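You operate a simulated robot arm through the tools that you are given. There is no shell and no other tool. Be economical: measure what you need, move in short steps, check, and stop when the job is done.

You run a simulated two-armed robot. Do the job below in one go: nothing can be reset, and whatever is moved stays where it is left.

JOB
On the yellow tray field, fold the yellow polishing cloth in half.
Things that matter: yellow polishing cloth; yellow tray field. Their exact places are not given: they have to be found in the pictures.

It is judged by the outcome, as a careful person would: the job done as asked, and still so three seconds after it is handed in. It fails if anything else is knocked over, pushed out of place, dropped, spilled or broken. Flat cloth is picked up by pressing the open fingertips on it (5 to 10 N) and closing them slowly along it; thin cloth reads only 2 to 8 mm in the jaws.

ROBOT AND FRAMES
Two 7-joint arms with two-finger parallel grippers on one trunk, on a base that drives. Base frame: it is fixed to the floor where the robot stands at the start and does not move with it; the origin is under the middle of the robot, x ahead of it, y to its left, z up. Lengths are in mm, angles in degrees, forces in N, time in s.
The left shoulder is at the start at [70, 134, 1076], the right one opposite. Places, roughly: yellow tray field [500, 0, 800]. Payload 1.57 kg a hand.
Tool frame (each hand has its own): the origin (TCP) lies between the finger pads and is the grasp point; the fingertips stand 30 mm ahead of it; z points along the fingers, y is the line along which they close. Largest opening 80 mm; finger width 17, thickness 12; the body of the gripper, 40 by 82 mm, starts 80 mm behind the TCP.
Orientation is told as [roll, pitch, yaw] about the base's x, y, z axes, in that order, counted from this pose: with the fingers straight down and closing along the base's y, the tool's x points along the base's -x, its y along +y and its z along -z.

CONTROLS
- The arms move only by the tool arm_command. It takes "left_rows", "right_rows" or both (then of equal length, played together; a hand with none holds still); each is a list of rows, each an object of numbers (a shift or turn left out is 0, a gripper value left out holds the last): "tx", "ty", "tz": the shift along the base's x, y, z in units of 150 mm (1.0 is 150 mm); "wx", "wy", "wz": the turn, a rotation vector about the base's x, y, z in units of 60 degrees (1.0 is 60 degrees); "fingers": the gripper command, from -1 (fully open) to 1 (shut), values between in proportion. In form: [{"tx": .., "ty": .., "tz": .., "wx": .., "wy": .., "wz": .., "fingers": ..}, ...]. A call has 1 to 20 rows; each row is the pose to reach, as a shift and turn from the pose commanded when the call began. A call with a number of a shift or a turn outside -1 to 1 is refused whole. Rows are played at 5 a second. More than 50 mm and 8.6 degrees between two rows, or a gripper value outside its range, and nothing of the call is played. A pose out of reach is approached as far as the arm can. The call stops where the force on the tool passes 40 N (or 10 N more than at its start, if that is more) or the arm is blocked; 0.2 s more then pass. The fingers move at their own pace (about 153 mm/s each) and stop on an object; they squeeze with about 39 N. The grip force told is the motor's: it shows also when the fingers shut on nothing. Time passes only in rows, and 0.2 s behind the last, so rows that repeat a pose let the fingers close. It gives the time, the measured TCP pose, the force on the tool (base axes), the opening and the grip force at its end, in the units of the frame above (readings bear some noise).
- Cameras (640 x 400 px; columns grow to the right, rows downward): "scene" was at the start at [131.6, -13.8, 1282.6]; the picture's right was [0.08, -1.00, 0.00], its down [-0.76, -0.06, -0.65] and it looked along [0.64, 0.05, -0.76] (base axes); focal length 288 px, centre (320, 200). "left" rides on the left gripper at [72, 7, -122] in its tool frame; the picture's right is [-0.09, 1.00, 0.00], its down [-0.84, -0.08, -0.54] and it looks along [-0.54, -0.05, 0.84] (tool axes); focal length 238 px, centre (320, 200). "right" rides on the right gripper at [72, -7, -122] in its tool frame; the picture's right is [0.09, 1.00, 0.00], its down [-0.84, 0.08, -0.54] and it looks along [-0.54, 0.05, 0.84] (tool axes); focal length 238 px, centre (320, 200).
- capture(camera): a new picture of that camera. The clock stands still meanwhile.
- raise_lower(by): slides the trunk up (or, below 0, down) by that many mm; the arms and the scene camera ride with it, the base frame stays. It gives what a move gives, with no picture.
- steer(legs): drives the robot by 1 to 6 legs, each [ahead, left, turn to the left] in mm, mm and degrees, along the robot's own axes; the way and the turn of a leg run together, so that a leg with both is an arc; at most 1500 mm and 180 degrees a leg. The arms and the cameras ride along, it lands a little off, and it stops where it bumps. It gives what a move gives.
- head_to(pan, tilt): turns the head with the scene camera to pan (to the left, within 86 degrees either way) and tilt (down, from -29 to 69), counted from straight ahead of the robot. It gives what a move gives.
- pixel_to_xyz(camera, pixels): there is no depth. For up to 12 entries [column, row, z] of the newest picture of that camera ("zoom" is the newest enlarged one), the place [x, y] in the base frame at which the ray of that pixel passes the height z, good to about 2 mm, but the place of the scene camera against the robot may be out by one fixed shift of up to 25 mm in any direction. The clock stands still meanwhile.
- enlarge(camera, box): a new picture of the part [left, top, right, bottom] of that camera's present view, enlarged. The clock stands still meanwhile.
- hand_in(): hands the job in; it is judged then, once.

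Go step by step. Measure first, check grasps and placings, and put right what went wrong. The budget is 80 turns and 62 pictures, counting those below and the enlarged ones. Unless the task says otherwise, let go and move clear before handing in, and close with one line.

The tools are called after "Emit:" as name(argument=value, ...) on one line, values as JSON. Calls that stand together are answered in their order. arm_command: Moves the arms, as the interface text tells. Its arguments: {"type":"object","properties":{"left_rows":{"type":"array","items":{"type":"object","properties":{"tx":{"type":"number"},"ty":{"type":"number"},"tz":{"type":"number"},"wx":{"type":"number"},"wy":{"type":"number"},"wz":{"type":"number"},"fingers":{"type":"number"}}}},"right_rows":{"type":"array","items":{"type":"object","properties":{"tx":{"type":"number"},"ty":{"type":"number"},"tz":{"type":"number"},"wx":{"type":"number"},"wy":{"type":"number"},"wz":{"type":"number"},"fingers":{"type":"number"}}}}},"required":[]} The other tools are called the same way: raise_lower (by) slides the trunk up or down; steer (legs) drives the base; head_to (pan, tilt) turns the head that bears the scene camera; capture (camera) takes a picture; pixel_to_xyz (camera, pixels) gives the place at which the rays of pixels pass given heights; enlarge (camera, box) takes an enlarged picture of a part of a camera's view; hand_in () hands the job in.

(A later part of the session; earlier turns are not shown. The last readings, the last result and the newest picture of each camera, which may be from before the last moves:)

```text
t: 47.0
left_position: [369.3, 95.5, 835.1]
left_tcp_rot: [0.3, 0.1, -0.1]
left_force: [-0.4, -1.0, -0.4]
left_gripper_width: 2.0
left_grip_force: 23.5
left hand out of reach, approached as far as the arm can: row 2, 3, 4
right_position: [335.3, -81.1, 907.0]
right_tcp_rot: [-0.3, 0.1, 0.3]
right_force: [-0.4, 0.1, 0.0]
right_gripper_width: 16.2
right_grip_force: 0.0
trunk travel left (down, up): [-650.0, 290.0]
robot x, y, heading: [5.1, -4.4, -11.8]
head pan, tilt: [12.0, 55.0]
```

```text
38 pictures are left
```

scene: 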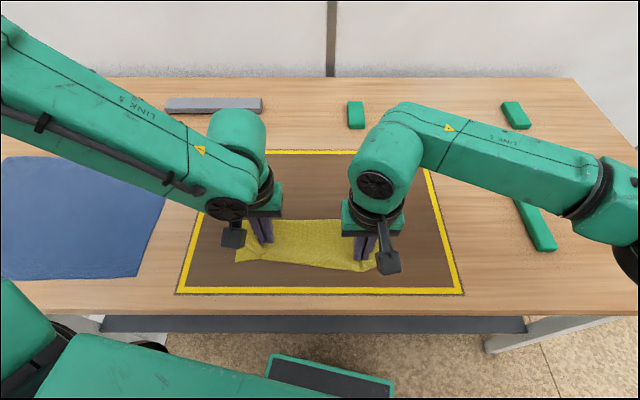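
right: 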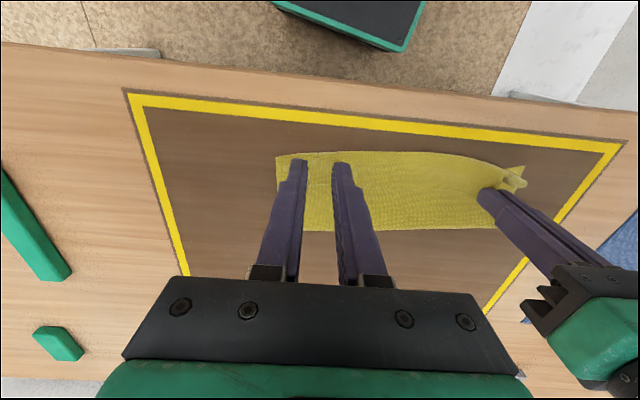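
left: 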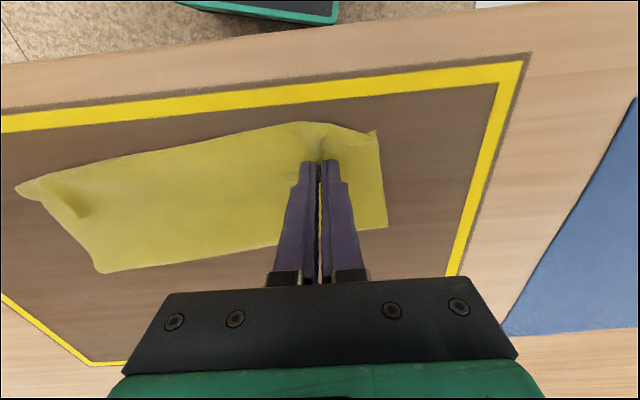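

The left corner lies over the near-left corner, like the right one before release. I open gently and rise.

Emit:
arm_command(left_rows=[{"fingers": 0.9}, {"fingers": 0.75}, {"fingers": 0.6}, {"tz": 0.05, "fingers": 0.6}, {"tz": 0.2}, {"tz": 0.4}, {"tx": 0.1, "ty": 0.2, "tz": 0.6}, {"tx": 0.1, "ty": 0.4, "tz": 0.7}, {"tx": 0.1, "ty": 0.6, "tz": 0.7}], right_rows=[{"tz": 0.0}, {"tz": 0.0}, {"tz": 0.0}, {"tz": 0.0}, {"tz": 0.1}, {"ty": -0.1, "tz": 0.2}, {"ty": -0.3, "tz": 0.2}, {"ty": -0.6, "tz": 0.2}, {"ty": -0.9, "tz": 0.2}])

Emit:
capture(camera="scene")

Emit:
enlarge(camera="scene", box=[200, 170, 460, 330])

```text
t: 49.0
left_position: [384.2, 185.0, 940.0]
left_tcp_rot: [0.2, -0.1, -0.2]
left_force: [0.1, 0.4, 0.4]
left_gripper_width: 16.1
left_grip_force: 0.1
right_position: [334.6, -215.7, 938.2]
right_tcp_rot: [-0.2, 0.1, 0.4]
right_force: [0.7, -0.5, 0.2]
right_gripper_width: 16.0
right_grip_force: 0.0
trunk travel left (down, up): [-650.0, 290.0]
robot x, y, heading: [0.9, 0.7, -11.8]
head pan, tilt: [12.0, 55.0]
```

```text
37 pictures are left
```

scene: 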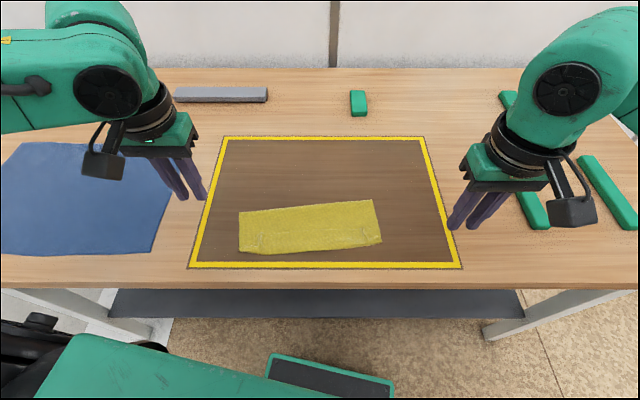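

```text
2.46 times, centred on (330, 250) of scene
```

zoom: 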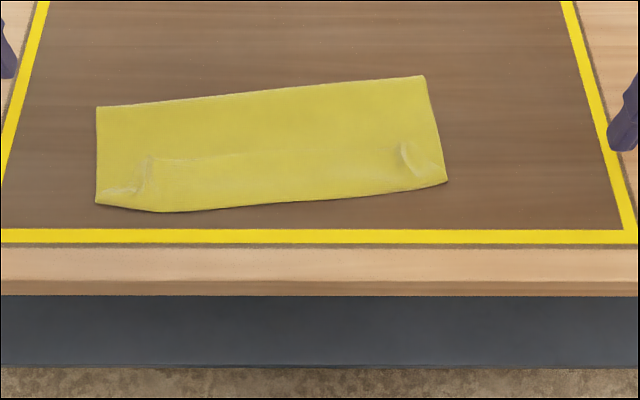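

The cloth lies as a neat double strip. I measure its corners in the enlarged view and look more closely at the near edge for overhang between layers.

Emit:
pixel_to_xyz(camera="zoom", pixels=[[97, 107, 802], [422, 76, 802], [447, 182, 802], [162, 212, 802], [95, 204, 802], [320, 200, 802]])

Emit:
enlarge(camera="scene", box=[225, 210, 325, 272])

Emit:
enlarge(camera="scene", box=[300, 195, 400, 257])

Emit:
capture(camera="left")

```text
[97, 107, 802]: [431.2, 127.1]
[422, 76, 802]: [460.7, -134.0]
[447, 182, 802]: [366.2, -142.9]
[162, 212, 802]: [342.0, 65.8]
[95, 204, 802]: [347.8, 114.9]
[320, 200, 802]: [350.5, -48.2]
```

```text
6.40 times, centred on (275, 241) of scene
```

zoom: 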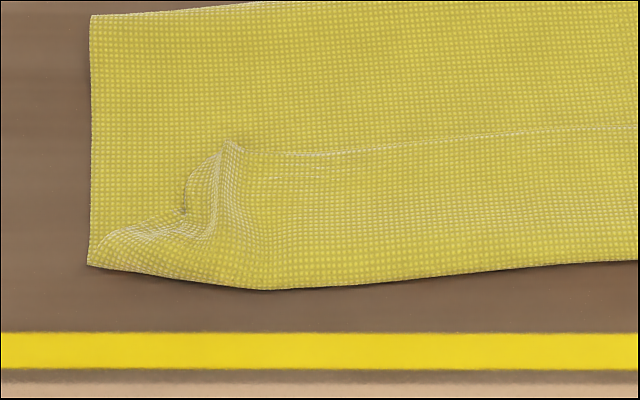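

```text
6.40 times, centred on (350, 226) of scene
```

zoom: 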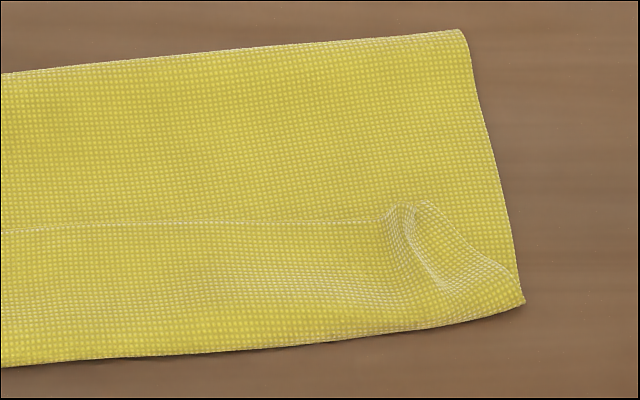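

```text
33 pictures are left
```

left: 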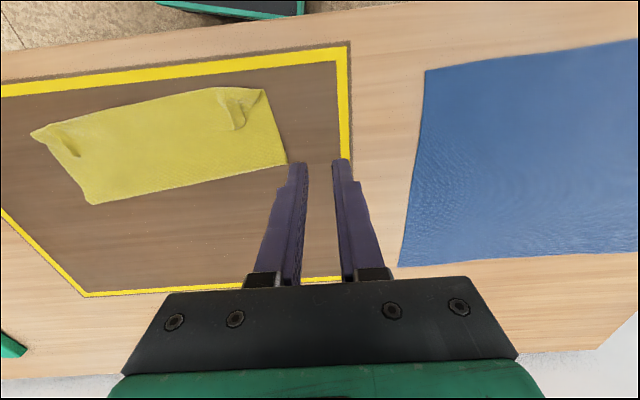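

A thin line runs along the strip about 35 mm from the near edge, which might be the free edge turned back. I enlarge the hand-camera views to find out.

Emit:
enlarge(camera="left", box=[160, 70, 300, 160])

Emit:
enlarge(camera="left", box=[20, 90, 180, 210])

Emit:
capture(camera="right")

```text
4.44 times, centred on (230, 115) of left
```

zoom: 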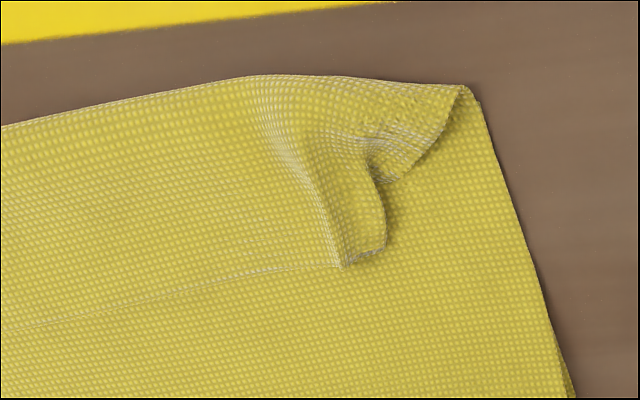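

```text
3.33 times, centred on (100, 150) of left
```

zoom: 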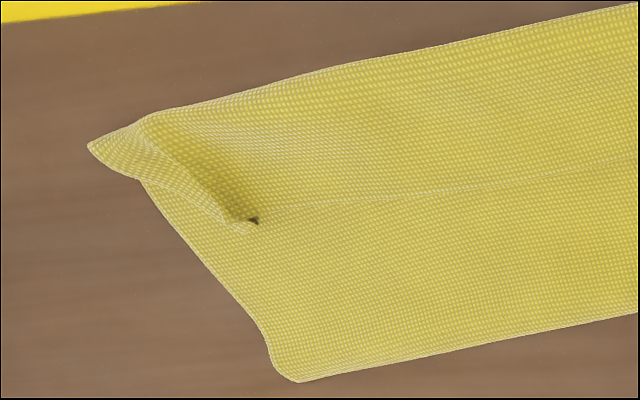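

```text
30 pictures are left
```

right: 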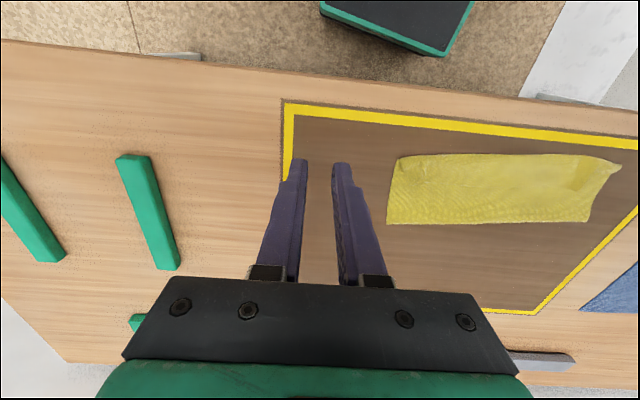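

The thin line is the free edge: a flap of the top layer is turned back on itself along the near side. I measure how large it is and where the fold line lies.

Emit:
pixel_to_xyz(camera="left", pixels=[[288, 165, 801], [265, 89, 803], [235, 130, 804], [90, 204, 801], [31, 134, 803], [80, 156, 804], [157, 145, 803], [150, 102, 803], [190, 184, 801]])

Emit:
pixel_to_xyz(camera="right", pixels=[[387, 224, 801], [398, 157, 803], [589, 221, 801], [620, 163, 803]])

```text
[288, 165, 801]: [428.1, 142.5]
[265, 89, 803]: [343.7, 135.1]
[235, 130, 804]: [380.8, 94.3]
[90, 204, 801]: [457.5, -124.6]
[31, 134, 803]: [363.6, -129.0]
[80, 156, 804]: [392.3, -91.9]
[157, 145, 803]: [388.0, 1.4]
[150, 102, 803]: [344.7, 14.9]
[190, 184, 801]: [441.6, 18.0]
```

```text
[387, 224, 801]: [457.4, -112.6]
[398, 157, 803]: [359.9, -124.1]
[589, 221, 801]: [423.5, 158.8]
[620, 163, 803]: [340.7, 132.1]
```

The top layer is about 139 mm long and the bottom about 83 mm, with roughly 40 mm of the top turned back, so the fold line lies too near. I will pick the free edge up again at its standing ridges (381,94) and (392,-92), open the fold and lay it again under light tension. First I back the base 50 mm for better near reach.

Emit:
steer(legs=[[-50, 0, 0]])

```text
t: 49.9
left_position: [339.0, 194.3, 939.0]
left_tcp_rot: [0.3, 0.0, -0.3]
left_force: [0.6, -0.2, 0.2]
left_gripper_width: 16.2
left_grip_force: 0.1
right_position: [288.8, -206.1, 937.2]
right_tcp_rot: [-0.2, 0.2, 0.4]
right_force: [0.6, 0.6, 0.0]
right_gripper_width: 15.9
right_grip_force: 0.2
trunk travel left (down, up): [-650.0, 290.0]
robot x, y, heading: [-47.8, 10.9, -11.7]
head pan, tilt: [12.0, 55.0]
```

Backed up cleanly. Now I hover both hands above the ridges with the fingers 30 mm open.

Emit:
arm_command(left_rows=[{"tx": 0.05, "ty": -0.15, "tz": -0.1, "fingers": 0.25}, {"tx": 0.1, "ty": -0.3, "tz": -0.2}, {"tx": 0.15, "ty": -0.45, "tz": -0.3}, {"tx": 0.2, "ty": -0.6, "tz": -0.45}, {"tx": 0.253, "ty": -0.64, "tz": -0.527}, {"tx": 0.253, "ty": -0.64, "tz": -0.527}], right_rows=[{"tx": 0.12, "ty": 0.15, "tz": -0.1, "fingers": 0.25}, {"tx": 0.25, "ty": 0.3, "tz": -0.2}, {"tx": 0.4, "ty": 0.45, "tz": -0.3}, {"tx": 0.55, "ty": 0.6, "tz": -0.45}, {"tx": 0.66, "ty": 0.74, "tz": -0.513}, {"tx": 0.66, "ty": 0.74, "tz": -0.513}])

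Emit:
enlarge(camera="left", box=[200, 60, 440, 210])

Emit:
enlarge(camera="right", box=[200, 60, 440, 210])

```text
t: 51.3
left_position: [376.8, 98.5, 861.2]
left_tcp_rot: [0.2, -0.1, -0.3]
left_force: [-0.2, 0.3, 0.1]
left_gripper_width: 30.3
left_grip_force: 0.2
right_position: [386.7, -96.4, 859.3]
right_tcp_rot: [-0.3, 0.1, 0.3]
right_force: [0.4, 0.6, 0.1]
right_gripper_width: 30.3
right_grip_force: 0.1
trunk travel left (down, up): [-650.0, 290.0]
robot x, y, heading: [-45.7, 9.6, -12.1]
head pan, tilt: [12.0, 55.0]
```

```text
2.67 times, centred on (320, 135) of left
```

zoom: 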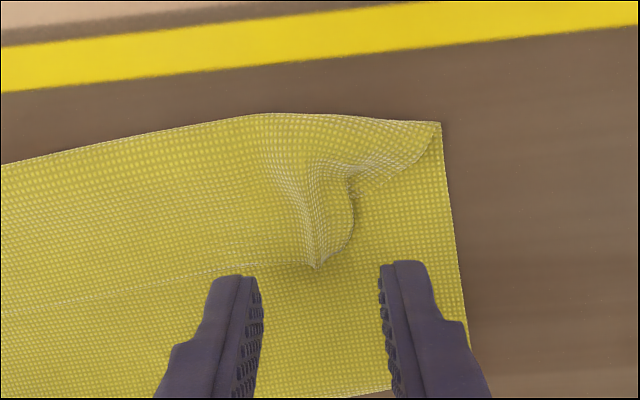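

```text
2.67 times, centred on (320, 135) of right
```

zoom: 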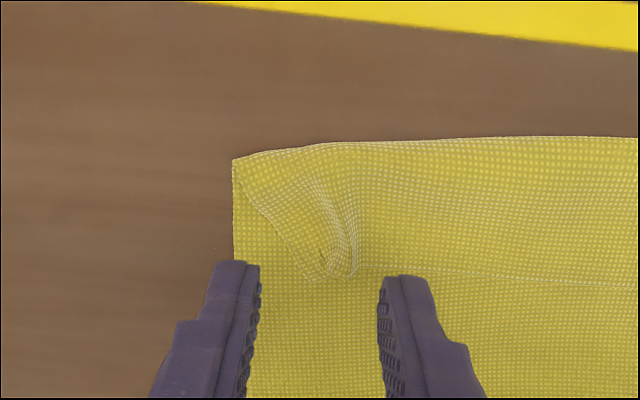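

I measure the ridge in the right view, tip (350,272) and crest (350,230); the left ridge tip (317,266) sits at about the same place relative to its own hand.

Emit:
pixel_to_xyz(camera="zoom", pixels=[[350, 272, 806], [350, 230, 806], [317, 282, 803], [317, 266, 806], [310, 225, 806], [320, 240, 806], [320, 200, 806]])

```text
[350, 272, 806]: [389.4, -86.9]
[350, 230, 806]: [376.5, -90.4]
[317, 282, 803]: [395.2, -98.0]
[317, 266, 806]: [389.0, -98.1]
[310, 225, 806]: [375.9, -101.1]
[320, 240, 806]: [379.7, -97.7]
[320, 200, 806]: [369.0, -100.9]
```

I center the fingers over each ridge (left shifted 5 mm toward the robot, right 4 mm toward the robot and 4 mm inward) and go down to just above the layers.

Emit:
arm_command(left_rows=[{"tx": -0.033, "ty": 0.0}, {"tx": -0.033, "tz": -0.08}, {"tx": -0.033, "tz": -0.14}, {"tx": -0.033, "tz": -0.18}, {"tx": -0.033, "tz": -0.18}], right_rows=[{"tx": -0.027, "ty": 0.027}, {"tx": -0.027, "ty": 0.027, "tz": -0.08}, {"tx": -0.027, "ty": 0.027, "tz": -0.13}, {"tx": -0.027, "ty": 0.027, "tz": -0.167}, {"tx": -0.027, "ty": 0.027, "tz": -0.167}])

Emit:
enlarge(camera="left", box=[200, 60, 440, 210])

Emit:
enlarge(camera="right", box=[200, 60, 440, 210])

```text
t: 52.5
left_position: [371.5, 99.6, 833.2]
left_tcp_rot: [0.2, 0.0, -0.1]
left_force: [0.1, -0.6, 0.5]
left_gripper_width: 30.1
left_grip_force: 0.1
right_position: [382.3, -92.3, 834.3]
right_tcp_rot: [-0.2, 0.2, 0.3]
right_force: [-0.3, -0.8, 0.5]
right_gripper_width: 30.3
right_grip_force: 0.1
trunk travel left (down, up): [-650.0, 290.0]
robot x, y, heading: [-43.0, 9.7, -11.7]
head pan, tilt: [12.0, 55.0]
```

```text
2.67 times, centred on (320, 135) of left
```

zoom: 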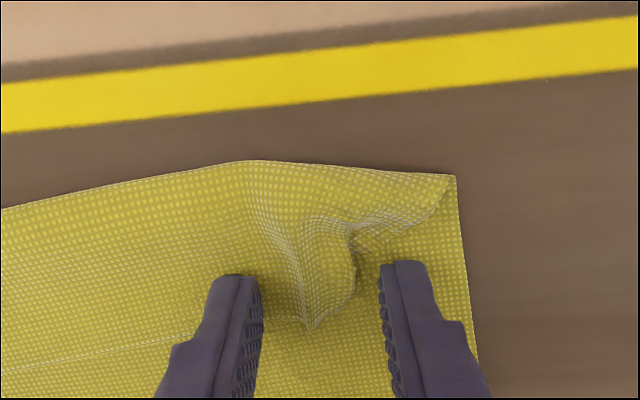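

```text
2.67 times, centred on (320, 135) of right
```

zoom: 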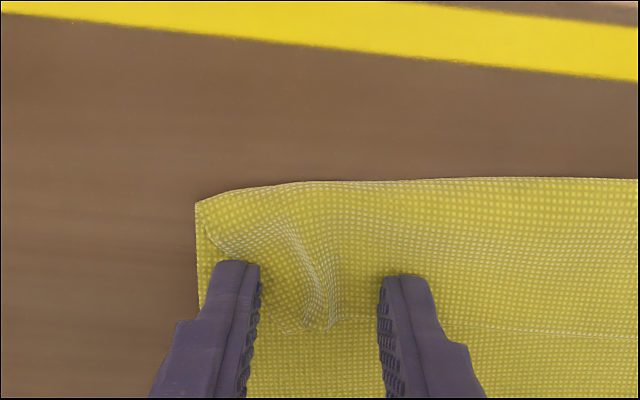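

The fingers straddle the ridges well on both sides. I lower 1 mm more and close slowly.

Emit:
arm_command(left_rows=[{"tz": -0.006, "fingers": 0.3}, {"tz": -0.006, "fingers": 0.4}, {"tz": -0.006, "fingers": 0.5}, {"tz": -0.006, "fingers": 0.6}, {"tz": -0.006, "fingers": 0.7}, {"tz": -0.006, "fingers": 0.8}, {"tz": -0.006, "fingers": 0.9}, {"tz": -0.006, "fingers": 1.0}, {"tz": -0.006, "fingers": 1.0}, {"tz": -0.006, "fingers": 1.0}], right_rows=[{"tz": -0.01, "fingers": 0.3}, {"tz": -0.01, "fingers": 0.4}, {"tz": -0.01, "fingers": 0.5}, {"tz": -0.01, "fingers": 0.6}, {"tz": -0.01, "fingers": 0.7}, {"tz": -0.01, "fingers": 0.8}, {"tz": -0.01, "fingers": 0.9}, {"tz": -0.01, "fingers": 1.0}, {"tz": -0.01, "fingers": 1.0}, {"tz": -0.01, "fingers": 1.0}])

Emit:
arm_command(left_rows=[{"tz": 0.05}, {"tz": 0.1}, {"tz": 0.15}, {"tz": 0.2}, {"tz": 0.2}], right_rows=[{"tz": 0.05}, {"tz": 0.1}, {"tz": 0.15}, {"tz": 0.2}, {"tz": 0.2}])

Emit:
capture(camera="left")

Emit:
capture(camera="right")

```text
t: 54.7
left_position: [370.8, 99.3, 832.6]
left_tcp_rot: [0.2, -0.1, -0.3]
left_force: [0.4, -0.7, 2.7]
left_gripper_width: 2.3
left_grip_force: 23.5
right_position: [382.0, -90.4, 832.7]
right_tcp_rot: [-0.2, 0.2, 0.3]
right_force: [0.3, -0.4, 0.4]
right_gripper_width: 0.1
right_grip_force: 21.1
trunk travel left (down, up): [-650.0, 290.0]
robot x, y, heading: [-45.4, 11.5, -12.2]
head pan, tilt: [12.0, 55.0]
```

```text
t: 55.9
left_position: [369.8, 99.1, 861.4]
left_tcp_rot: [0.1, -0.1, -0.2]
left_force: [-0.5, -0.3, 0.1]
left_gripper_width: 2.2
left_grip_force: 23.5
right_position: [383.2, -91.6, 864.1]
right_tcp_rot: [-0.2, 0.1, 0.3]
right_force: [0.6, -0.2, 0.3]
right_gripper_width: 0.0
right_grip_force: 21.3
trunk travel left (down, up): [-650.0, 290.0]
robot x, y, heading: [-48.8, 10.7, -12.0]
head pan, tilt: [12.0, 55.0]
```

```text
25 pictures are left
```

left: 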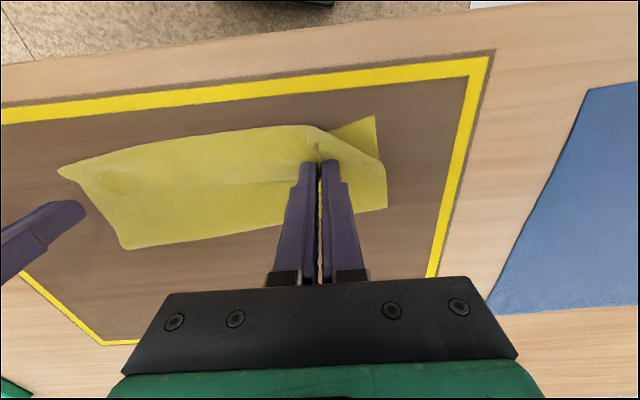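

```text
24 pictures are left
```

right: 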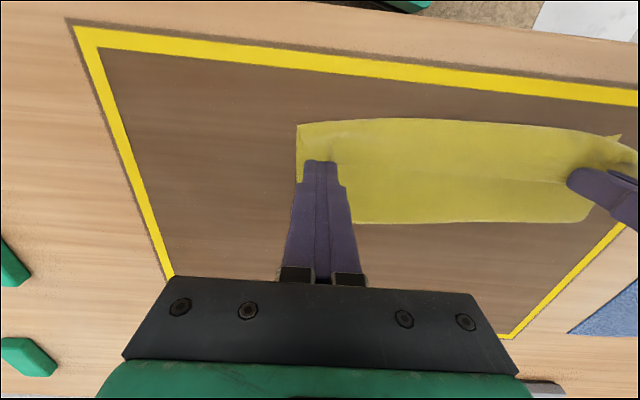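

The left hand holds the flap (2.2 mm), but the right closed on nothing. I reopen the right hand and press it down this time with a few newtons.

Emit:
arm_command(right_rows=[{"tx": 0.0, "tz": 0.0, "fingers": 0.4}, {"fingers": 0.4}, {"tz": -0.1}, {"tz": -0.17}, {"tz": -0.207}, {"tz": -0.217}, {"tz": -0.223}, {"tz": -0.223}])

Emit:
enlarge(camera="right", box=[200, 60, 440, 210])

```text
t: 57.7
left_position: [369.7, 100.1, 862.8]
left_tcp_rot: [0.2, -0.1, -0.3]
left_force: [0.6, -0.4, -0.1]
left_gripper_width: 2.2
left_grip_force: 23.7
right_position: [381.9, -89.7, 832.2]
right_tcp_rot: [-0.1, 0.0, 0.3]
right_force: [1.8, -1.3, 16.1]
right_gripper_width: 23.1
right_grip_force: 0.0
trunk travel left (down, up): [-650.0, 290.0]
robot x, y, heading: [-46.9, 10.4, -11.9]
head pan, tilt: [12.0, 55.0]
```

```text
2.67 times, centred on (320, 135) of right
```

zoom: 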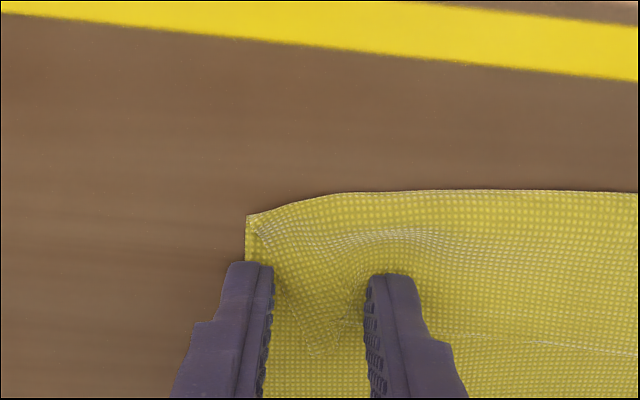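

The force is 16 N and the outer finger sits beside the flap, whose corner is at (318,352) in the picture. I lift, shift 11 mm inward, and press again more lightly.

Emit:
arm_command(right_rows=[{"tz": 0.06}, {"ty": 0.073, "tz": 0.06}, {"ty": 0.073, "tz": 0.03}, {"ty": 0.073, "tz": 0.012}, {"ty": 0.073, "tz": 0.006}, {"ty": 0.073, "tz": 0.006}])

Emit:
enlarge(camera="right", box=[200, 60, 440, 210])

```text
t: 59.1
left_position: [371.2, 99.4, 861.1]
left_tcp_rot: [0.2, -0.1, -0.3]
left_force: [-0.5, -0.4, -0.5]
left_gripper_width: 1.9
left_grip_force: 24.1
right_position: [382.4, -78.6, 832.9]
right_tcp_rot: [-0.2, 0.2, 0.3]
right_force: [0.1, 0.7, 4.4]
right_gripper_width: 24.1
right_grip_force: 0.0
trunk travel left (down, up): [-650.0, 290.0]
robot x, y, heading: [-45.5, 10.9, -11.8]
head pan, tilt: [12.0, 55.0]
```

```text
2.67 times, centred on (320, 135) of right
```

zoom: 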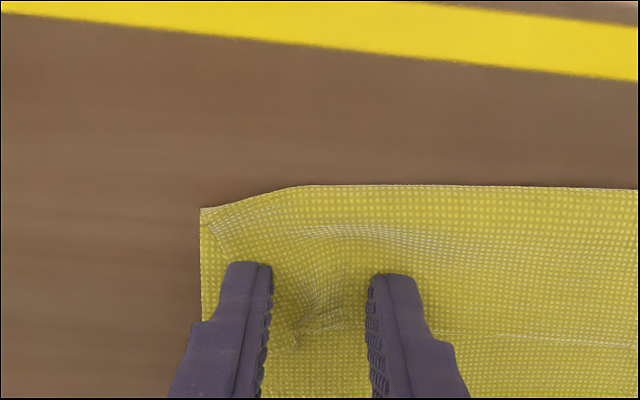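

The right hand presses at 4.4 N with the flap between and under the fingers. I press a touch more and close slowly, then lift.

Emit:
arm_command(right_rows=[{"tz": -0.003, "fingers": 0.46}, {"tz": -0.003, "fingers": 0.52}, {"tz": -0.003, "fingers": 0.58}, {"tz": -0.003, "fingers": 0.64}, {"tz": -0.003, "fingers": 0.7}, {"tz": -0.003, "fingers": 0.76}, {"tz": -0.003, "fingers": 0.82}, {"tz": -0.003, "fingers": 0.88}, {"tz": -0.003, "fingers": 0.94}, {"tz": -0.003, "fingers": 1.0}, {"tz": -0.003, "fingers": 1.0}, {"tz": -0.003, "fingers": 1.0}])

Emit:
arm_command(right_rows=[{"tz": 0.05}, {"tz": 0.1}, {"tz": 0.15}, {"tz": 0.2}, {"tz": 0.2}])

Emit:
capture(camera="right")

```text
t: 61.7
left_position: [368.8, 99.6, 861.9]
left_tcp_rot: [0.2, -0.2, -0.3]
left_force: [0.8, -4.3, -1.1]
left_gripper_width: 2.3
left_grip_force: 23.4
right_position: [381.8, -79.4, 831.2]
right_tcp_rot: [-0.3, 0.1, 0.4]
right_force: [0.3, 5.8, 13.3]
right_gripper_width: 2.1
right_grip_force: 23.5
trunk travel left (down, up): [-650.0, 290.0]
robot x, y, heading: [-41.5, 8.1, -12.0]
head pan, tilt: [12.0, 55.0]
```

```text
t: 62.9
left_position: [371.1, 99.9, 860.6]
left_tcp_rot: [0.2, -0.1, -0.3]
left_force: [-0.2, -2.7, -0.2]
left_gripper_width: 2.3
left_grip_force: 23.9
right_position: [383.2, -80.4, 860.9]
right_tcp_rot: [-0.3, 0.3, 0.4]
right_force: [0.3, 1.2, -1.0]
right_gripper_width: 2.2
right_grip_force: 23.6
trunk travel left (down, up): [-650.0, 290.0]
robot x, y, heading: [-43.8, 8.2, -11.9]
head pan, tilt: [12.0, 55.0]
```

```text
21 pictures are left
```

right: 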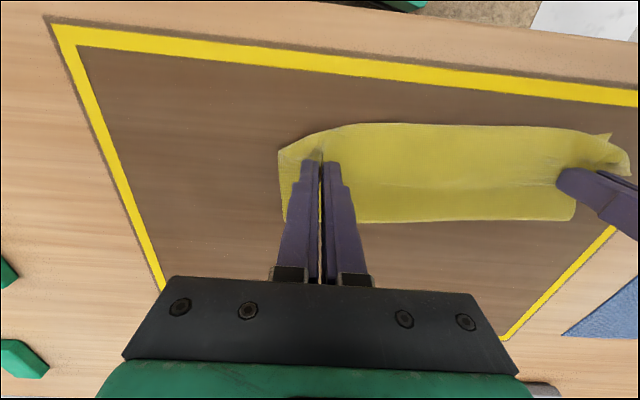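

Both corners of the flap are held. I now lift and move them back ahead to x≈500 at 95 mm height, so that the lower layer lies out flat to the proper fold line.

Emit:
arm_command(left_rows=[{"tx": 0.0, "tz": 0.15}, {"tx": 0.05, "tz": 0.3}, {"tx": 0.15, "tz": 0.43}, {"tx": 0.3, "tz": 0.5}, {"tx": 0.45, "tz": 0.5}, {"tx": 0.6, "tz": 0.48}, {"tx": 0.75, "tz": 0.45}, {"tx": 0.833, "tz": 0.43}, {"tx": 0.833, "tz": 0.43}], right_rows=[{"tx": 0.0, "tz": 0.15}, {"tx": 0.05, "tz": 0.3}, {"tx": 0.15, "tz": 0.43}, {"tx": 0.3, "tz": 0.5}, {"tx": 0.45, "tz": 0.5}, {"tx": 0.6, "tz": 0.48}, {"tx": 0.75, "tz": 0.45}, {"tx": 0.8, "tz": 0.43}, {"tx": 0.8, "tz": 0.43}])

Emit:
capture(camera="scene")

```text
t: 64.9
left_position: [496.3, 98.9, 927.3]
left_tcp_rot: [0.2, -0.1, -0.3]
left_force: [-0.2, -0.9, 0.4]
left_gripper_width: 2.1
left_grip_force: 23.5
right_position: [501.1, -80.3, 925.6]
right_tcp_rot: [-0.1, 0.1, 0.3]
right_force: [-0.6, 0.7, 0.0]
right_gripper_width: 1.8
right_grip_force: 23.1
trunk travel left (down, up): [-650.0, 290.0]
robot x, y, heading: [-47.0, 5.1, -11.8]
head pan, tilt: [12.0, 55.0]
```

```text
20 pictures are left
```

scene: 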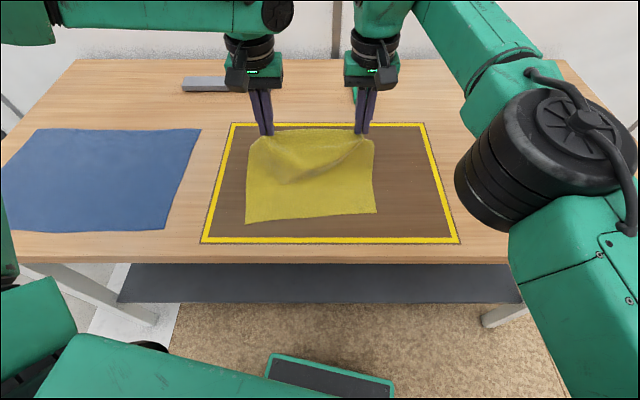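

The cloth is open again, with the near half flat and its near corners at (246,222) and (376,212). I measure these against the field corners to find the true fold line.

Emit:
pixel_to_xyz(camera="scene", pixels=[[246, 222, 800], [376, 212, 800], [310, 217, 800], [202, 243, 800], [460, 243, 800], [232, 123, 800], [424, 123, 800], [247, 155, 800], [374, 145, 800]])

```text
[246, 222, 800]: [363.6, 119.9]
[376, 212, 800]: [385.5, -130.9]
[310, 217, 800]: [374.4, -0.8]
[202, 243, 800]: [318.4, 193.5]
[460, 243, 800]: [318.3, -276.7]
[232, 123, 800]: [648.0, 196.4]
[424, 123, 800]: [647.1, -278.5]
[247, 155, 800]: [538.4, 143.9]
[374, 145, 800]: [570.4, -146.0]
```

The real near edge runs from about (358,138) to (379,-113), so the pinches should land near (364,104) and (379,-74). I drive back 48 mm, which carries the held edge over the fold line and gives the left arm room for a tilted placing.

Emit:
steer(legs=[[-48, 0, 0]])

Emit:
capture(camera="scene")

```text
t: 65.8
left_position: [451.2, 108.1, 925.9]
left_tcp_rot: [0.2, 0.1, -0.3]
left_force: [1.0, -1.3, -0.2]
left_gripper_width: 2.2
left_grip_force: 23.7
right_position: [455.1, -69.8, 925.7]
right_tcp_rot: [-0.3, 0.3, 0.3]
right_force: [-1.3, 0.6, -0.4]
right_gripper_width: 1.9
right_grip_force: 23.2
trunk travel left (down, up): [-650.0, 290.0]
robot x, y, heading: [-92.7, 19.2, -11.8]
head pan, tilt: [12.0, 55.0]
```

```text
19 pictures are left
```

scene: 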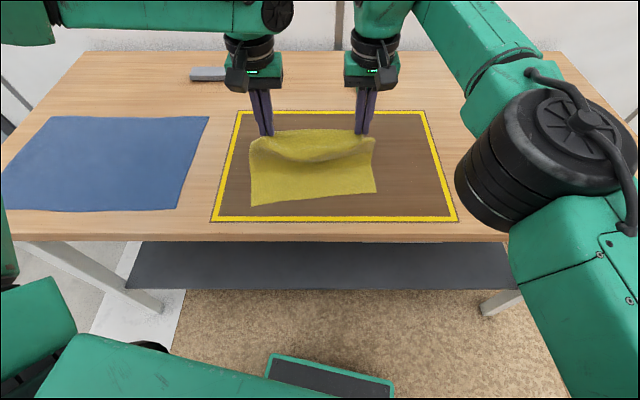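

The edge is now 20-30 mm past the fold line and the bottom layer is still flat. I lower it along a taut arc while tilting the hands 20 degrees, so that the edge turns over properly.

Emit:
arm_command(left_rows=[{"tx": -0.06, "ty": -0.003, "tz": 0.02}, {"tx": -0.127, "ty": -0.006, "tz": -0.007}, {"tx": -0.204, "ty": -0.01, "tz": -0.04, "wy": -0.05}, {"tx": -0.281, "ty": -0.013, "tz": -0.08, "wy": -0.1}, {"tx": -0.358, "ty": -0.016, "tz": -0.143, "wy": -0.15}, {"tx": -0.421, "ty": -0.02, "tz": -0.198, "wy": -0.2}, {"tx": -0.479, "ty": -0.023, "tz": -0.26, "wy": -0.25}, {"tx": -0.535, "ty": -0.027, "tz": -0.343, "wy": -0.3}, {"tx": -0.582, "ty": -0.027, "tz": -0.432, "wy": -0.333}, {"tx": -0.615, "ty": -0.027, "tz": -0.519, "wy": -0.333}, {"tx": -0.635, "ty": -0.027, "tz": -0.585, "wy": -0.333}, {"tx": -0.649, "ty": -0.027, "tz": -0.625, "wy": -0.333}, {"tx": -0.649, "ty": -0.027, "tz": -0.625, "wy": -0.333}], right_rows=[{"tx": -0.027, "ty": -0.003, "tz": 0.01}, {"tx": -0.067, "ty": -0.006, "tz": -0.01}, {"tx": -0.131, "ty": -0.01, "tz": -0.04, "wy": -0.05}, {"tx": -0.207, "ty": -0.013, "tz": -0.08, "wy": -0.1}, {"tx": -0.285, "ty": -0.016, "tz": -0.143, "wy": -0.15}, {"tx": -0.348, "ty": -0.02, "tz": -0.198, "wy": -0.2}, {"tx": -0.405, "ty": -0.023, "tz": -0.26, "wy": -0.25}, {"tx": -0.462, "ty": -0.027, "tz": -0.343, "wy": -0.3}, {"tx": -0.509, "ty": -0.027, "tz": -0.432, "wy": -0.333}, {"tx": -0.542, "ty": -0.027, "tz": -0.519, "wy": -0.333}, {"tx": -0.562, "ty": -0.027, "tz": -0.585, "wy": -0.333}, {"tx": -0.575, "ty": -0.027, "tz": -0.625, "wy": -0.333}, {"tx": -0.575, "ty": -0.027, "tz": -0.625, "wy": -0.333}])

Emit:
capture(camera="scene")

Emit:
capture(camera="left")

Emit:
capture(camera="right")

```text
t: 68.6
left_position: [350.1, 104.6, 833.6]
left_tcp_rot: [0.3, -20.1, -0.4]
left_force: [0.7, -1.7, 4.9]
left_gripper_width: 2.0
left_grip_force: 23.9
right_position: [367.1, -74.9, 833.9]
right_tcp_rot: [-0.4, -19.7, 0.2]
right_force: [0.2, 1.2, 0.9]
right_gripper_width: 1.6
right_grip_force: 23.6
trunk travel left (down, up): [-650.0, 290.0]
robot x, y, heading: [-92.7, 20.6, -11.9]
head pan, tilt: [12.0, 55.0]
```

```text
18 pictures are left
```

scene: 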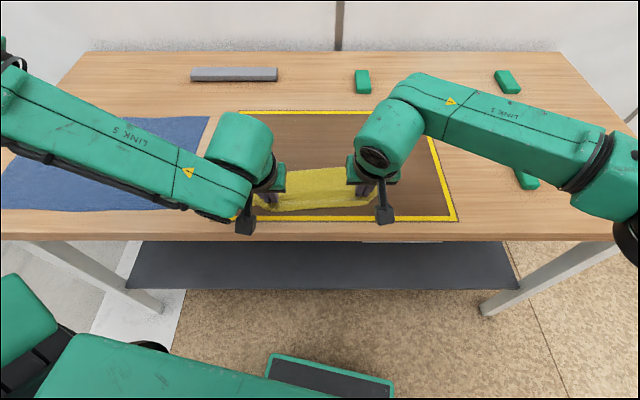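

```text
17 pictures are left
```

left: 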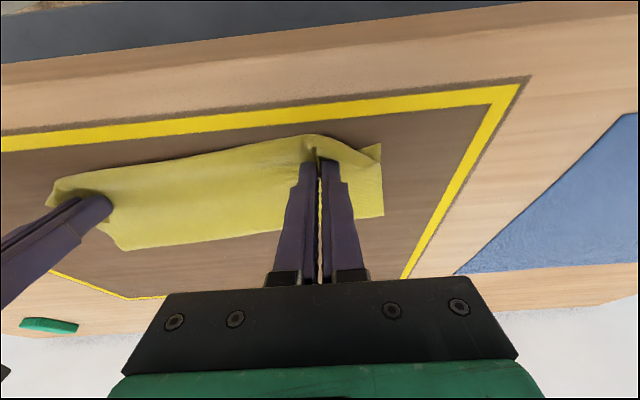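

```text
16 pictures are left
```

right: 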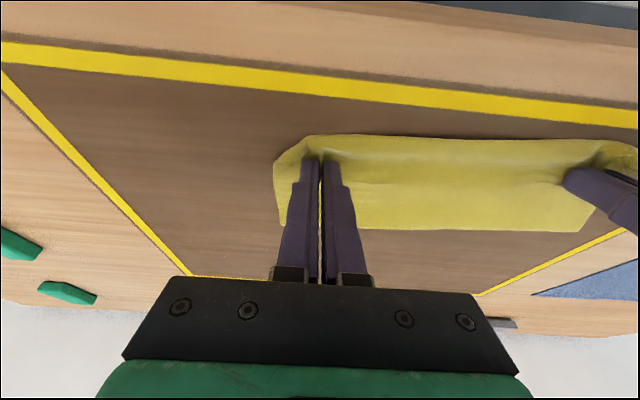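

The edge is down, but some cloth still bulges ahead of the fingertips. I measure the fold line and bulge before letting go.

Emit:
pixel_to_xyz(camera="left", pixels=[[383, 216, 801], [250, 234, 801], [122, 249, 801], [380, 145, 801], [305, 136, 805], [200, 153, 805], [55, 180, 803]])

Emit:
pixel_to_xyz(camera="right", pixels=[[577, 231, 801], [360, 229, 801], [281, 225, 801], [276, 160, 801], [330, 134, 805], [480, 140, 805]])

```text
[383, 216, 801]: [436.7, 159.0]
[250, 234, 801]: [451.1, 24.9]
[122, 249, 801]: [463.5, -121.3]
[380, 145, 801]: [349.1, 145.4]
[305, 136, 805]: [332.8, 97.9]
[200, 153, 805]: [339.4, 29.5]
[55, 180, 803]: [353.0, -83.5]
```

```text
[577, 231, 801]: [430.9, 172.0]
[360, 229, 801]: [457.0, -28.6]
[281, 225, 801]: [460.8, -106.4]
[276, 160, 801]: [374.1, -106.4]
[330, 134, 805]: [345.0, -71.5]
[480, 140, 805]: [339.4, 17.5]
```

The pleated pinch is stiff and cannot turn over, so it pushes the cloth ahead of the fingers and drags the fold line. The grip suits laying the edge down toward +x instead. I will lift the whole cloth like a curtain, lay its lower half toward me and then fold the held edge away from me onto it. First I lift and straighten the hands.

Emit:
arm_command(left_rows=[{"tz": 0.1}, {"tx": 0.05, "tz": 0.22, "wy": 0.1}, {"tx": 0.1, "tz": 0.36, "wy": 0.2}, {"tx": 0.15, "tz": 0.5, "wy": 0.3}, {"tx": 0.2, "tz": 0.64, "wy": 0.335}, {"tx": 0.26, "tz": 0.76, "wy": 0.335}, {"tx": 0.33, "tz": 0.88, "wy": 0.335}, {"tx": 0.333, "tz": 1.0, "wy": 0.335}, {"tx": 0.333, "tz": 1.0, "wy": 0.335}], right_rows=[{"tz": 0.1}, {"tx": 0.03, "tz": 0.22, "wy": 0.1}, {"tx": 0.07, "tz": 0.36, "wy": 0.2}, {"tx": 0.1, "tz": 0.5, "wy": 0.3}, {"tx": 0.13, "tz": 0.64, "wy": 0.33}, {"tx": 0.17, "tz": 0.76, "wy": 0.33}, {"tx": 0.22, "tz": 0.88, "wy": 0.33}, {"tx": 0.22, "tz": 1.0, "wy": 0.33}, {"tx": 0.22, "tz": 1.0, "wy": 0.33}])

Emit:
raise_lower(by=85)

Emit:
capture(camera="scene")

```text
t: 70.6
left_position: [400.9, 104.6, 983.7]
left_tcp_rot: [0.2, 0.1, -0.3]
left_force: [0.0, 0.3, 0.1]
left_gripper_width: 2.0
left_grip_force: 23.4
right_position: [399.5, -73.6, 981.6]
right_tcp_rot: [-0.1, 0.0, 0.3]
right_force: [0.1, -0.1, -0.5]
right_gripper_width: 1.9
right_grip_force: 23.7
trunk travel left (down, up): [-650.0, 290.0]
robot x, y, heading: [-92.8, 18.6, -12.2]
head pan, tilt: [12.0, 55.0]
```

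```text
t: 71.8
left_position: [399.6, 105.3, 1068.7]
left_tcp_rot: [0.1, 0.2, -0.3]
left_force: [1.1, 0.0, -0.3]
left_gripper_width: 2.0
left_grip_force: 23.8
right_position: [400.7, -73.4, 1065.8]
right_tcp_rot: [-0.2, 0.0, 0.4]
right_force: [0.2, -0.5, -0.3]
right_gripper_width: 2.1
right_grip_force: 23.5
trunk travel left (down, up): [-735.0, 205.0]
robot x, y, heading: [-91.2, 20.8, -12.1]
head pan, tilt: [12.0, 55.0]
```

```text
15 pictures are left
```

scene: 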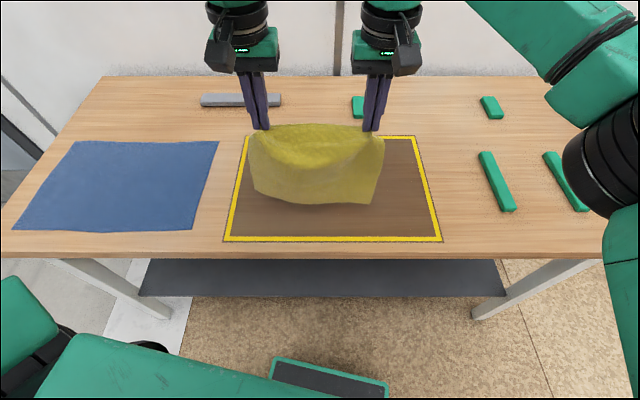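

The whole cloth hangs freely like a curtain between both hands. I drive ahead 75 mm to bring it over the middle of the field.

Emit:
steer(legs=[[75, 0, 0]])

Emit:
arm_command(left_rows=[{"tx": 0.05}, {"tx": 0.1}, {"tx": 0.15, "tz": -0.02}, {"tx": 0.17, "tz": -0.08}, {"tx": 0.17, "tz": -0.12}, {"tx": 0.17, "tz": -0.12}, {"tx": 0.17, "tz": -0.12}, {"tx": 0.17, "tz": -0.12}], right_rows=[{"tx": 0.05}, {"tx": 0.1}, {"tx": 0.15, "tz": -0.02}, {"tx": 0.17, "tz": -0.07}, {"tx": 0.17, "tz": -0.11}, {"tx": 0.17, "tz": -0.11}, {"tx": 0.17, "tz": -0.11}, {"tx": 0.17, "tz": -0.11}])

Emit:
capture(camera="scene")

```text
t: 72.8
left_position: [470.1, 89.5, 1071.4]
left_tcp_rot: [0.2, -0.2, -0.4]
left_force: [0.5, 0.3, -0.2]
left_gripper_width: 1.9
left_grip_force: 23.8
right_position: [469.8, -88.4, 1067.5]
right_tcp_rot: [-0.2, -0.2, 0.4]
right_force: [-0.4, -0.2, 1.8]
right_gripper_width: 2.0
right_grip_force: 23.3
trunk travel left (down, up): [-735.0, 205.0]
robot x, y, heading: [-17.9, 7.8, -12.0]
head pan, tilt: [12.0, 55.0]
```

```text
t: 74.7
left_position: [498.5, 89.5, 1051.9]
left_tcp_rot: [0.2, 0.0, -0.4]
left_force: [-0.6, -0.6, 0.1]
left_gripper_width: 2.2
left_grip_force: 23.9
right_position: [499.4, -88.4, 1051.2]
right_tcp_rot: [-0.2, 0.0, 0.3]
right_force: [0.1, 0.0, -0.1]
right_gripper_width: 2.2
right_grip_force: 23.3
trunk travel left (down, up): [-735.0, 205.0]
robot x, y, heading: [-20.0, 6.4, -12.2]
head pan, tilt: [12.0, 55.0]
```

```text
14 pictures are left
```

scene: 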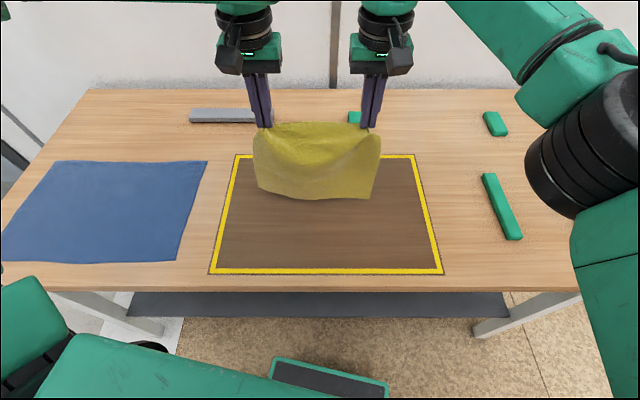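

The lower edge hangs just above the table at x≈499. I now lower and move toward the robot so that the lower half lays out with its edge staying at the far side, spreading the hands 5 mm each.

Emit:
arm_command(left_rows=[{"tx": -0.033, "ty": 0.02, "tz": -0.06}, {"tx": -0.1, "ty": 0.033, "tz": -0.113}, {"tx": -0.167, "ty": 0.033, "tz": -0.173}, {"tx": -0.227, "ty": 0.033, "tz": -0.233}, {"tx": -0.293, "ty": 0.033, "tz": -0.3}, {"tx": -0.36, "ty": 0.033, "tz": -0.367}, {"tx": -0.427, "ty": 0.033, "tz": -0.433}, {"tx": -0.493, "ty": 0.033, "tz": -0.5}, {"tx": -0.56, "ty": 0.033, "tz": -0.573}, {"tx": -0.627, "ty": 0.033, "tz": -0.647}, {"tx": -0.693, "ty": 0.033, "tz": -0.713}, {"tx": -0.747, "ty": 0.033, "tz": -0.773}, {"tx": -0.793, "ty": 0.033, "tz": -0.807}, {"tx": -0.793, "ty": 0.033, "tz": -0.807}], right_rows=[{"tx": -0.033, "ty": -0.02, "tz": -0.06}, {"tx": -0.1, "ty": -0.033, "tz": -0.113}, {"tx": -0.167, "ty": -0.033, "tz": -0.173}, {"tx": -0.227, "ty": -0.033, "tz": -0.233}, {"tx": -0.293, "ty": -0.033, "tz": -0.3}, {"tx": -0.36, "ty": -0.033, "tz": -0.367}, {"tx": -0.427, "ty": -0.033, "tz": -0.433}, {"tx": -0.493, "ty": -0.033, "tz": -0.5}, {"tx": -0.56, "ty": -0.033, "tz": -0.573}, {"tx": -0.627, "ty": -0.033, "tz": -0.647}, {"tx": -0.693, "ty": -0.033, "tz": -0.713}, {"tx": -0.747, "ty": -0.033, "tz": -0.773}, {"tx": -0.793, "ty": -0.033, "tz": -0.807}, {"tx": -0.793, "ty": -0.033, "tz": -0.807}])

Emit:
capture(camera="scene")

Emit:
capture(camera="right")

```text
t: 77.7
left_position: [380.4, 93.2, 931.8]
left_tcp_rot: [0.2, 0.1, -0.3]
left_force: [0.4, -11.1, 0.0]
left_gripper_width: 2.2
left_grip_force: 23.6
right_position: [379.6, -94.9, 929.1]
right_tcp_rot: [-0.2, 0.0, 0.3]
right_force: [0.0, 11.3, 1.0]
right_gripper_width: 1.8
right_grip_force: 23.8
trunk travel left (down, up): [-735.0, 205.0]
robot x, y, heading: [-17.6, 2.9, -11.8]
head pan, tilt: [12.0, 55.0]
```

```text
13 pictures are left
```

scene: 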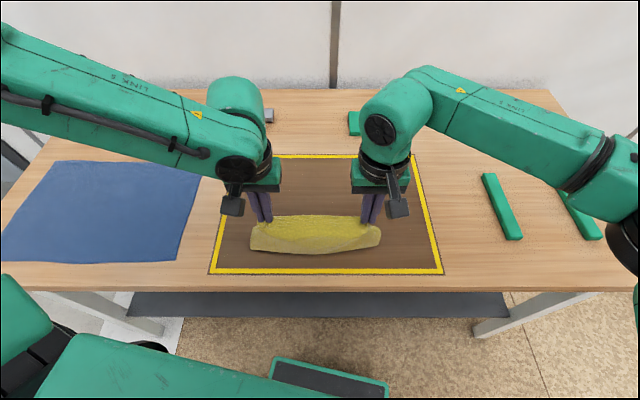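

```text
12 pictures are left
```

right: 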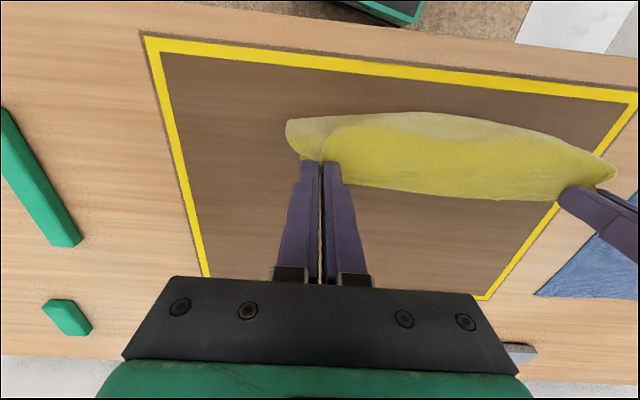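

The edge between the hands is taut now (11 N), but the lower edge slid along, so only about 80 mm seems laid out. I lift again and restart further ahead, at x≈530, to lay down a full half.

Emit:
arm_command(left_rows=[{"ty": -0.01, "tz": 0.15}, {"ty": -0.01, "tx": 0.05, "tz": 0.3}, {"ty": -0.01, "tx": 0.15, "tz": 0.5}, {"ty": -0.01, "tx": 0.25, "tz": 0.7}, {"ty": -0.01, "tx": 0.4, "tz": 0.9}, {"ty": -0.01, "tx": 0.55, "tz": 0.95}, {"ty": -0.01, "tx": 0.7, "tz": 0.95}, {"ty": -0.01, "tx": 0.85, "tz": 0.87}, {"ty": -0.01, "tx": 1.0, "tz": 0.81}, {"ty": -0.01, "tx": 1.0, "tz": 0.78}, {"ty": -0.01, "tx": 1.0, "tz": 0.76}, {"ty": -0.01, "tx": 1.0, "tz": 0.76}], right_rows=[{"ty": 0.01, "tz": 0.15}, {"ty": 0.01, "tx": 0.05, "tz": 0.3}, {"ty": 0.01, "tx": 0.15, "tz": 0.5}, {"ty": 0.01, "tx": 0.25, "tz": 0.7}, {"ty": 0.01, "tx": 0.4, "tz": 0.9}, {"ty": 0.01, "tx": 0.55, "tz": 0.95}, {"ty": 0.01, "tx": 0.7, "tz": 0.95}, {"ty": 0.01, "tx": 0.85, "tz": 0.87}, {"ty": 0.01, "tx": 1.0, "tz": 0.83}, {"ty": 0.01, "tx": 1.0, "tz": 0.8}, {"ty": 0.01, "tx": 1.0, "tz": 0.78}, {"ty": 0.01, "tx": 1.0, "tz": 0.78}])

Emit:
capture(camera="scene")

```text
t: 80.2
left_position: [528.8, 94.1, 1043.2]
left_tcp_rot: [0.4, 0.0, -0.4]
left_force: [-1.0, 0.4, -0.2]
left_gripper_width: 2.1
left_grip_force: 23.4
right_position: [524.3, -86.3, 1047.4]
right_tcp_rot: [-0.6, 0.2, 1.6]
right_force: [0.7, 0.5, 0.7]
right_gripper_width: 2.1
right_grip_force: 23.2
right hand out of reach, approached as far as the arm can: row 9, 10, 11
trunk travel left (down, up): [-735.0, 205.0]
robot x, y, heading: [-14.6, 7.2, -12.3]
head pan, tilt: [12.0, 55.0]
```

```text
11 pictures are left
```

scene: 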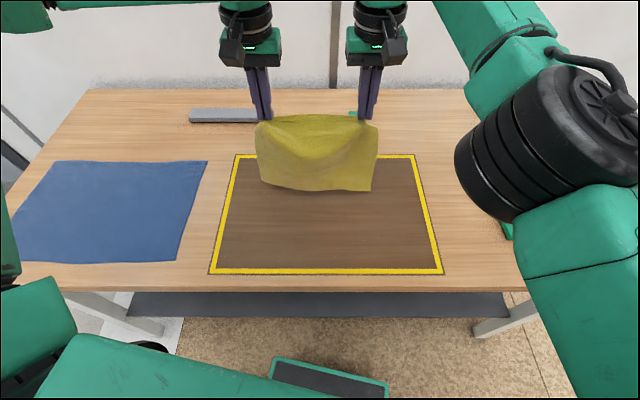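

The curtain hangs at x≈527 and just touches the table. I measure its lower edge, pixels (262,180) and (371,191), to see whether it lies in front of or under the hands.

Emit:
pixel_to_xyz(camera="scene", pixels=[[262, 180, 803], [320, 189, 803], [371, 191, 803], [235, 155, 800], [412, 155, 800]])

```text
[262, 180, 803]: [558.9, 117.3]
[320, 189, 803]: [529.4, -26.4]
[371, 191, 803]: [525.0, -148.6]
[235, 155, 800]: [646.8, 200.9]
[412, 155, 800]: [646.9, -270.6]
```

The lower edge is close under the hands, at x≈525-550. I lay the lower half toward the robot again, this time letting slack down earlier.

Emit:
arm_command(left_rows=[{"tx": -0.053, "tz": -0.067}, {"tx": -0.107, "tz": -0.14}, {"tx": -0.173, "tz": -0.22}, {"tx": -0.253, "tz": -0.3}, {"tx": -0.333, "tz": -0.367}, {"tx": -0.427, "tz": -0.433}, {"tx": -0.52, "tz": -0.5}, {"tx": -0.613, "tz": -0.56}, {"tx": -0.707, "tz": -0.627}, {"tx": -0.8, "tz": -0.687}, {"tx": -0.893, "tz": -0.74}, {"tx": -0.973, "tz": -0.773}, {"tx": -0.973, "tz": -0.773}], right_rows=[{"tx": -0.045, "ty": -0.02, "tz": -0.093}, {"tx": -0.095, "ty": -0.035, "tz": -0.167}, {"tx": -0.16, "ty": -0.035, "tz": -0.247}, {"tx": -0.235, "ty": -0.035, "tz": -0.327}, {"tx": -0.31, "ty": -0.035, "tz": -0.393}, {"tx": -0.4, "ty": -0.035, "tz": -0.46}, {"tx": -0.49, "ty": -0.035, "tz": -0.527}, {"tx": -0.583, "ty": -0.035, "tz": -0.587}, {"tx": -0.677, "ty": -0.035, "tz": -0.653}, {"tx": -0.77, "ty": -0.035, "tz": -0.713}, {"tx": -0.863, "ty": -0.035, "tz": -0.767}, {"tx": -0.943, "ty": -0.035, "tz": -0.8}, {"tx": -0.943, "ty": -0.035, "tz": -0.8}])

Emit:
capture(camera="right")

```text
t: 83.0
left_position: [384.3, 92.1, 928.4]
left_tcp_rot: [0.2, 0.1, -0.4]
left_force: [0.1, -15.0, -0.6]
left_gripper_width: 2.1
left_grip_force: 24.2
right_position: [389.1, -98.8, 924.4]
right_tcp_rot: [-0.2, 0.0, 0.2]
right_force: [-0.5, 15.5, 1.1]
right_gripper_width: 2.3
right_grip_force: 23.1
trunk travel left (down, up): [-735.0, 205.0]
robot x, y, heading: [-15.7, 2.3, -12.0]
head pan, tilt: [12.0, 55.0]
```

```text
10 pictures are left
```

right: 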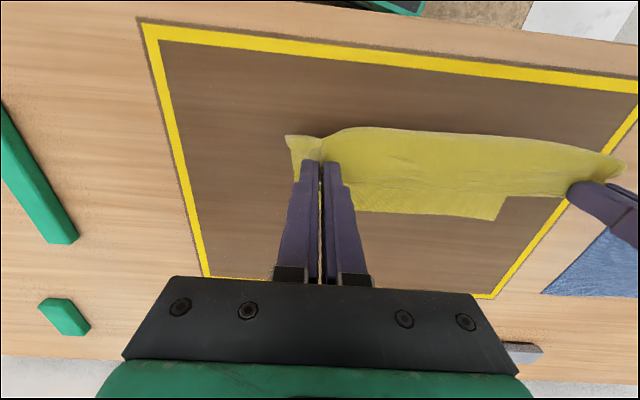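

Now the lower half lies out behind the hands, with its free edge visible from (360,211) to (495,220). I measure it.

Emit:
pixel_to_xyz(camera="right", pixels=[[495, 220, 800], [430, 215, 800], [360, 211, 800], [505, 197, 800], [340, 185, 906], [460, 192, 906], [460, 132, 880]])

```text
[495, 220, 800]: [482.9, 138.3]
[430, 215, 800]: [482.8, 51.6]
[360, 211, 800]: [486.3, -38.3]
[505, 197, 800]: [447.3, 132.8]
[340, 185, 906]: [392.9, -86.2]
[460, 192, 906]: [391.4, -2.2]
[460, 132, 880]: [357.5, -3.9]
```

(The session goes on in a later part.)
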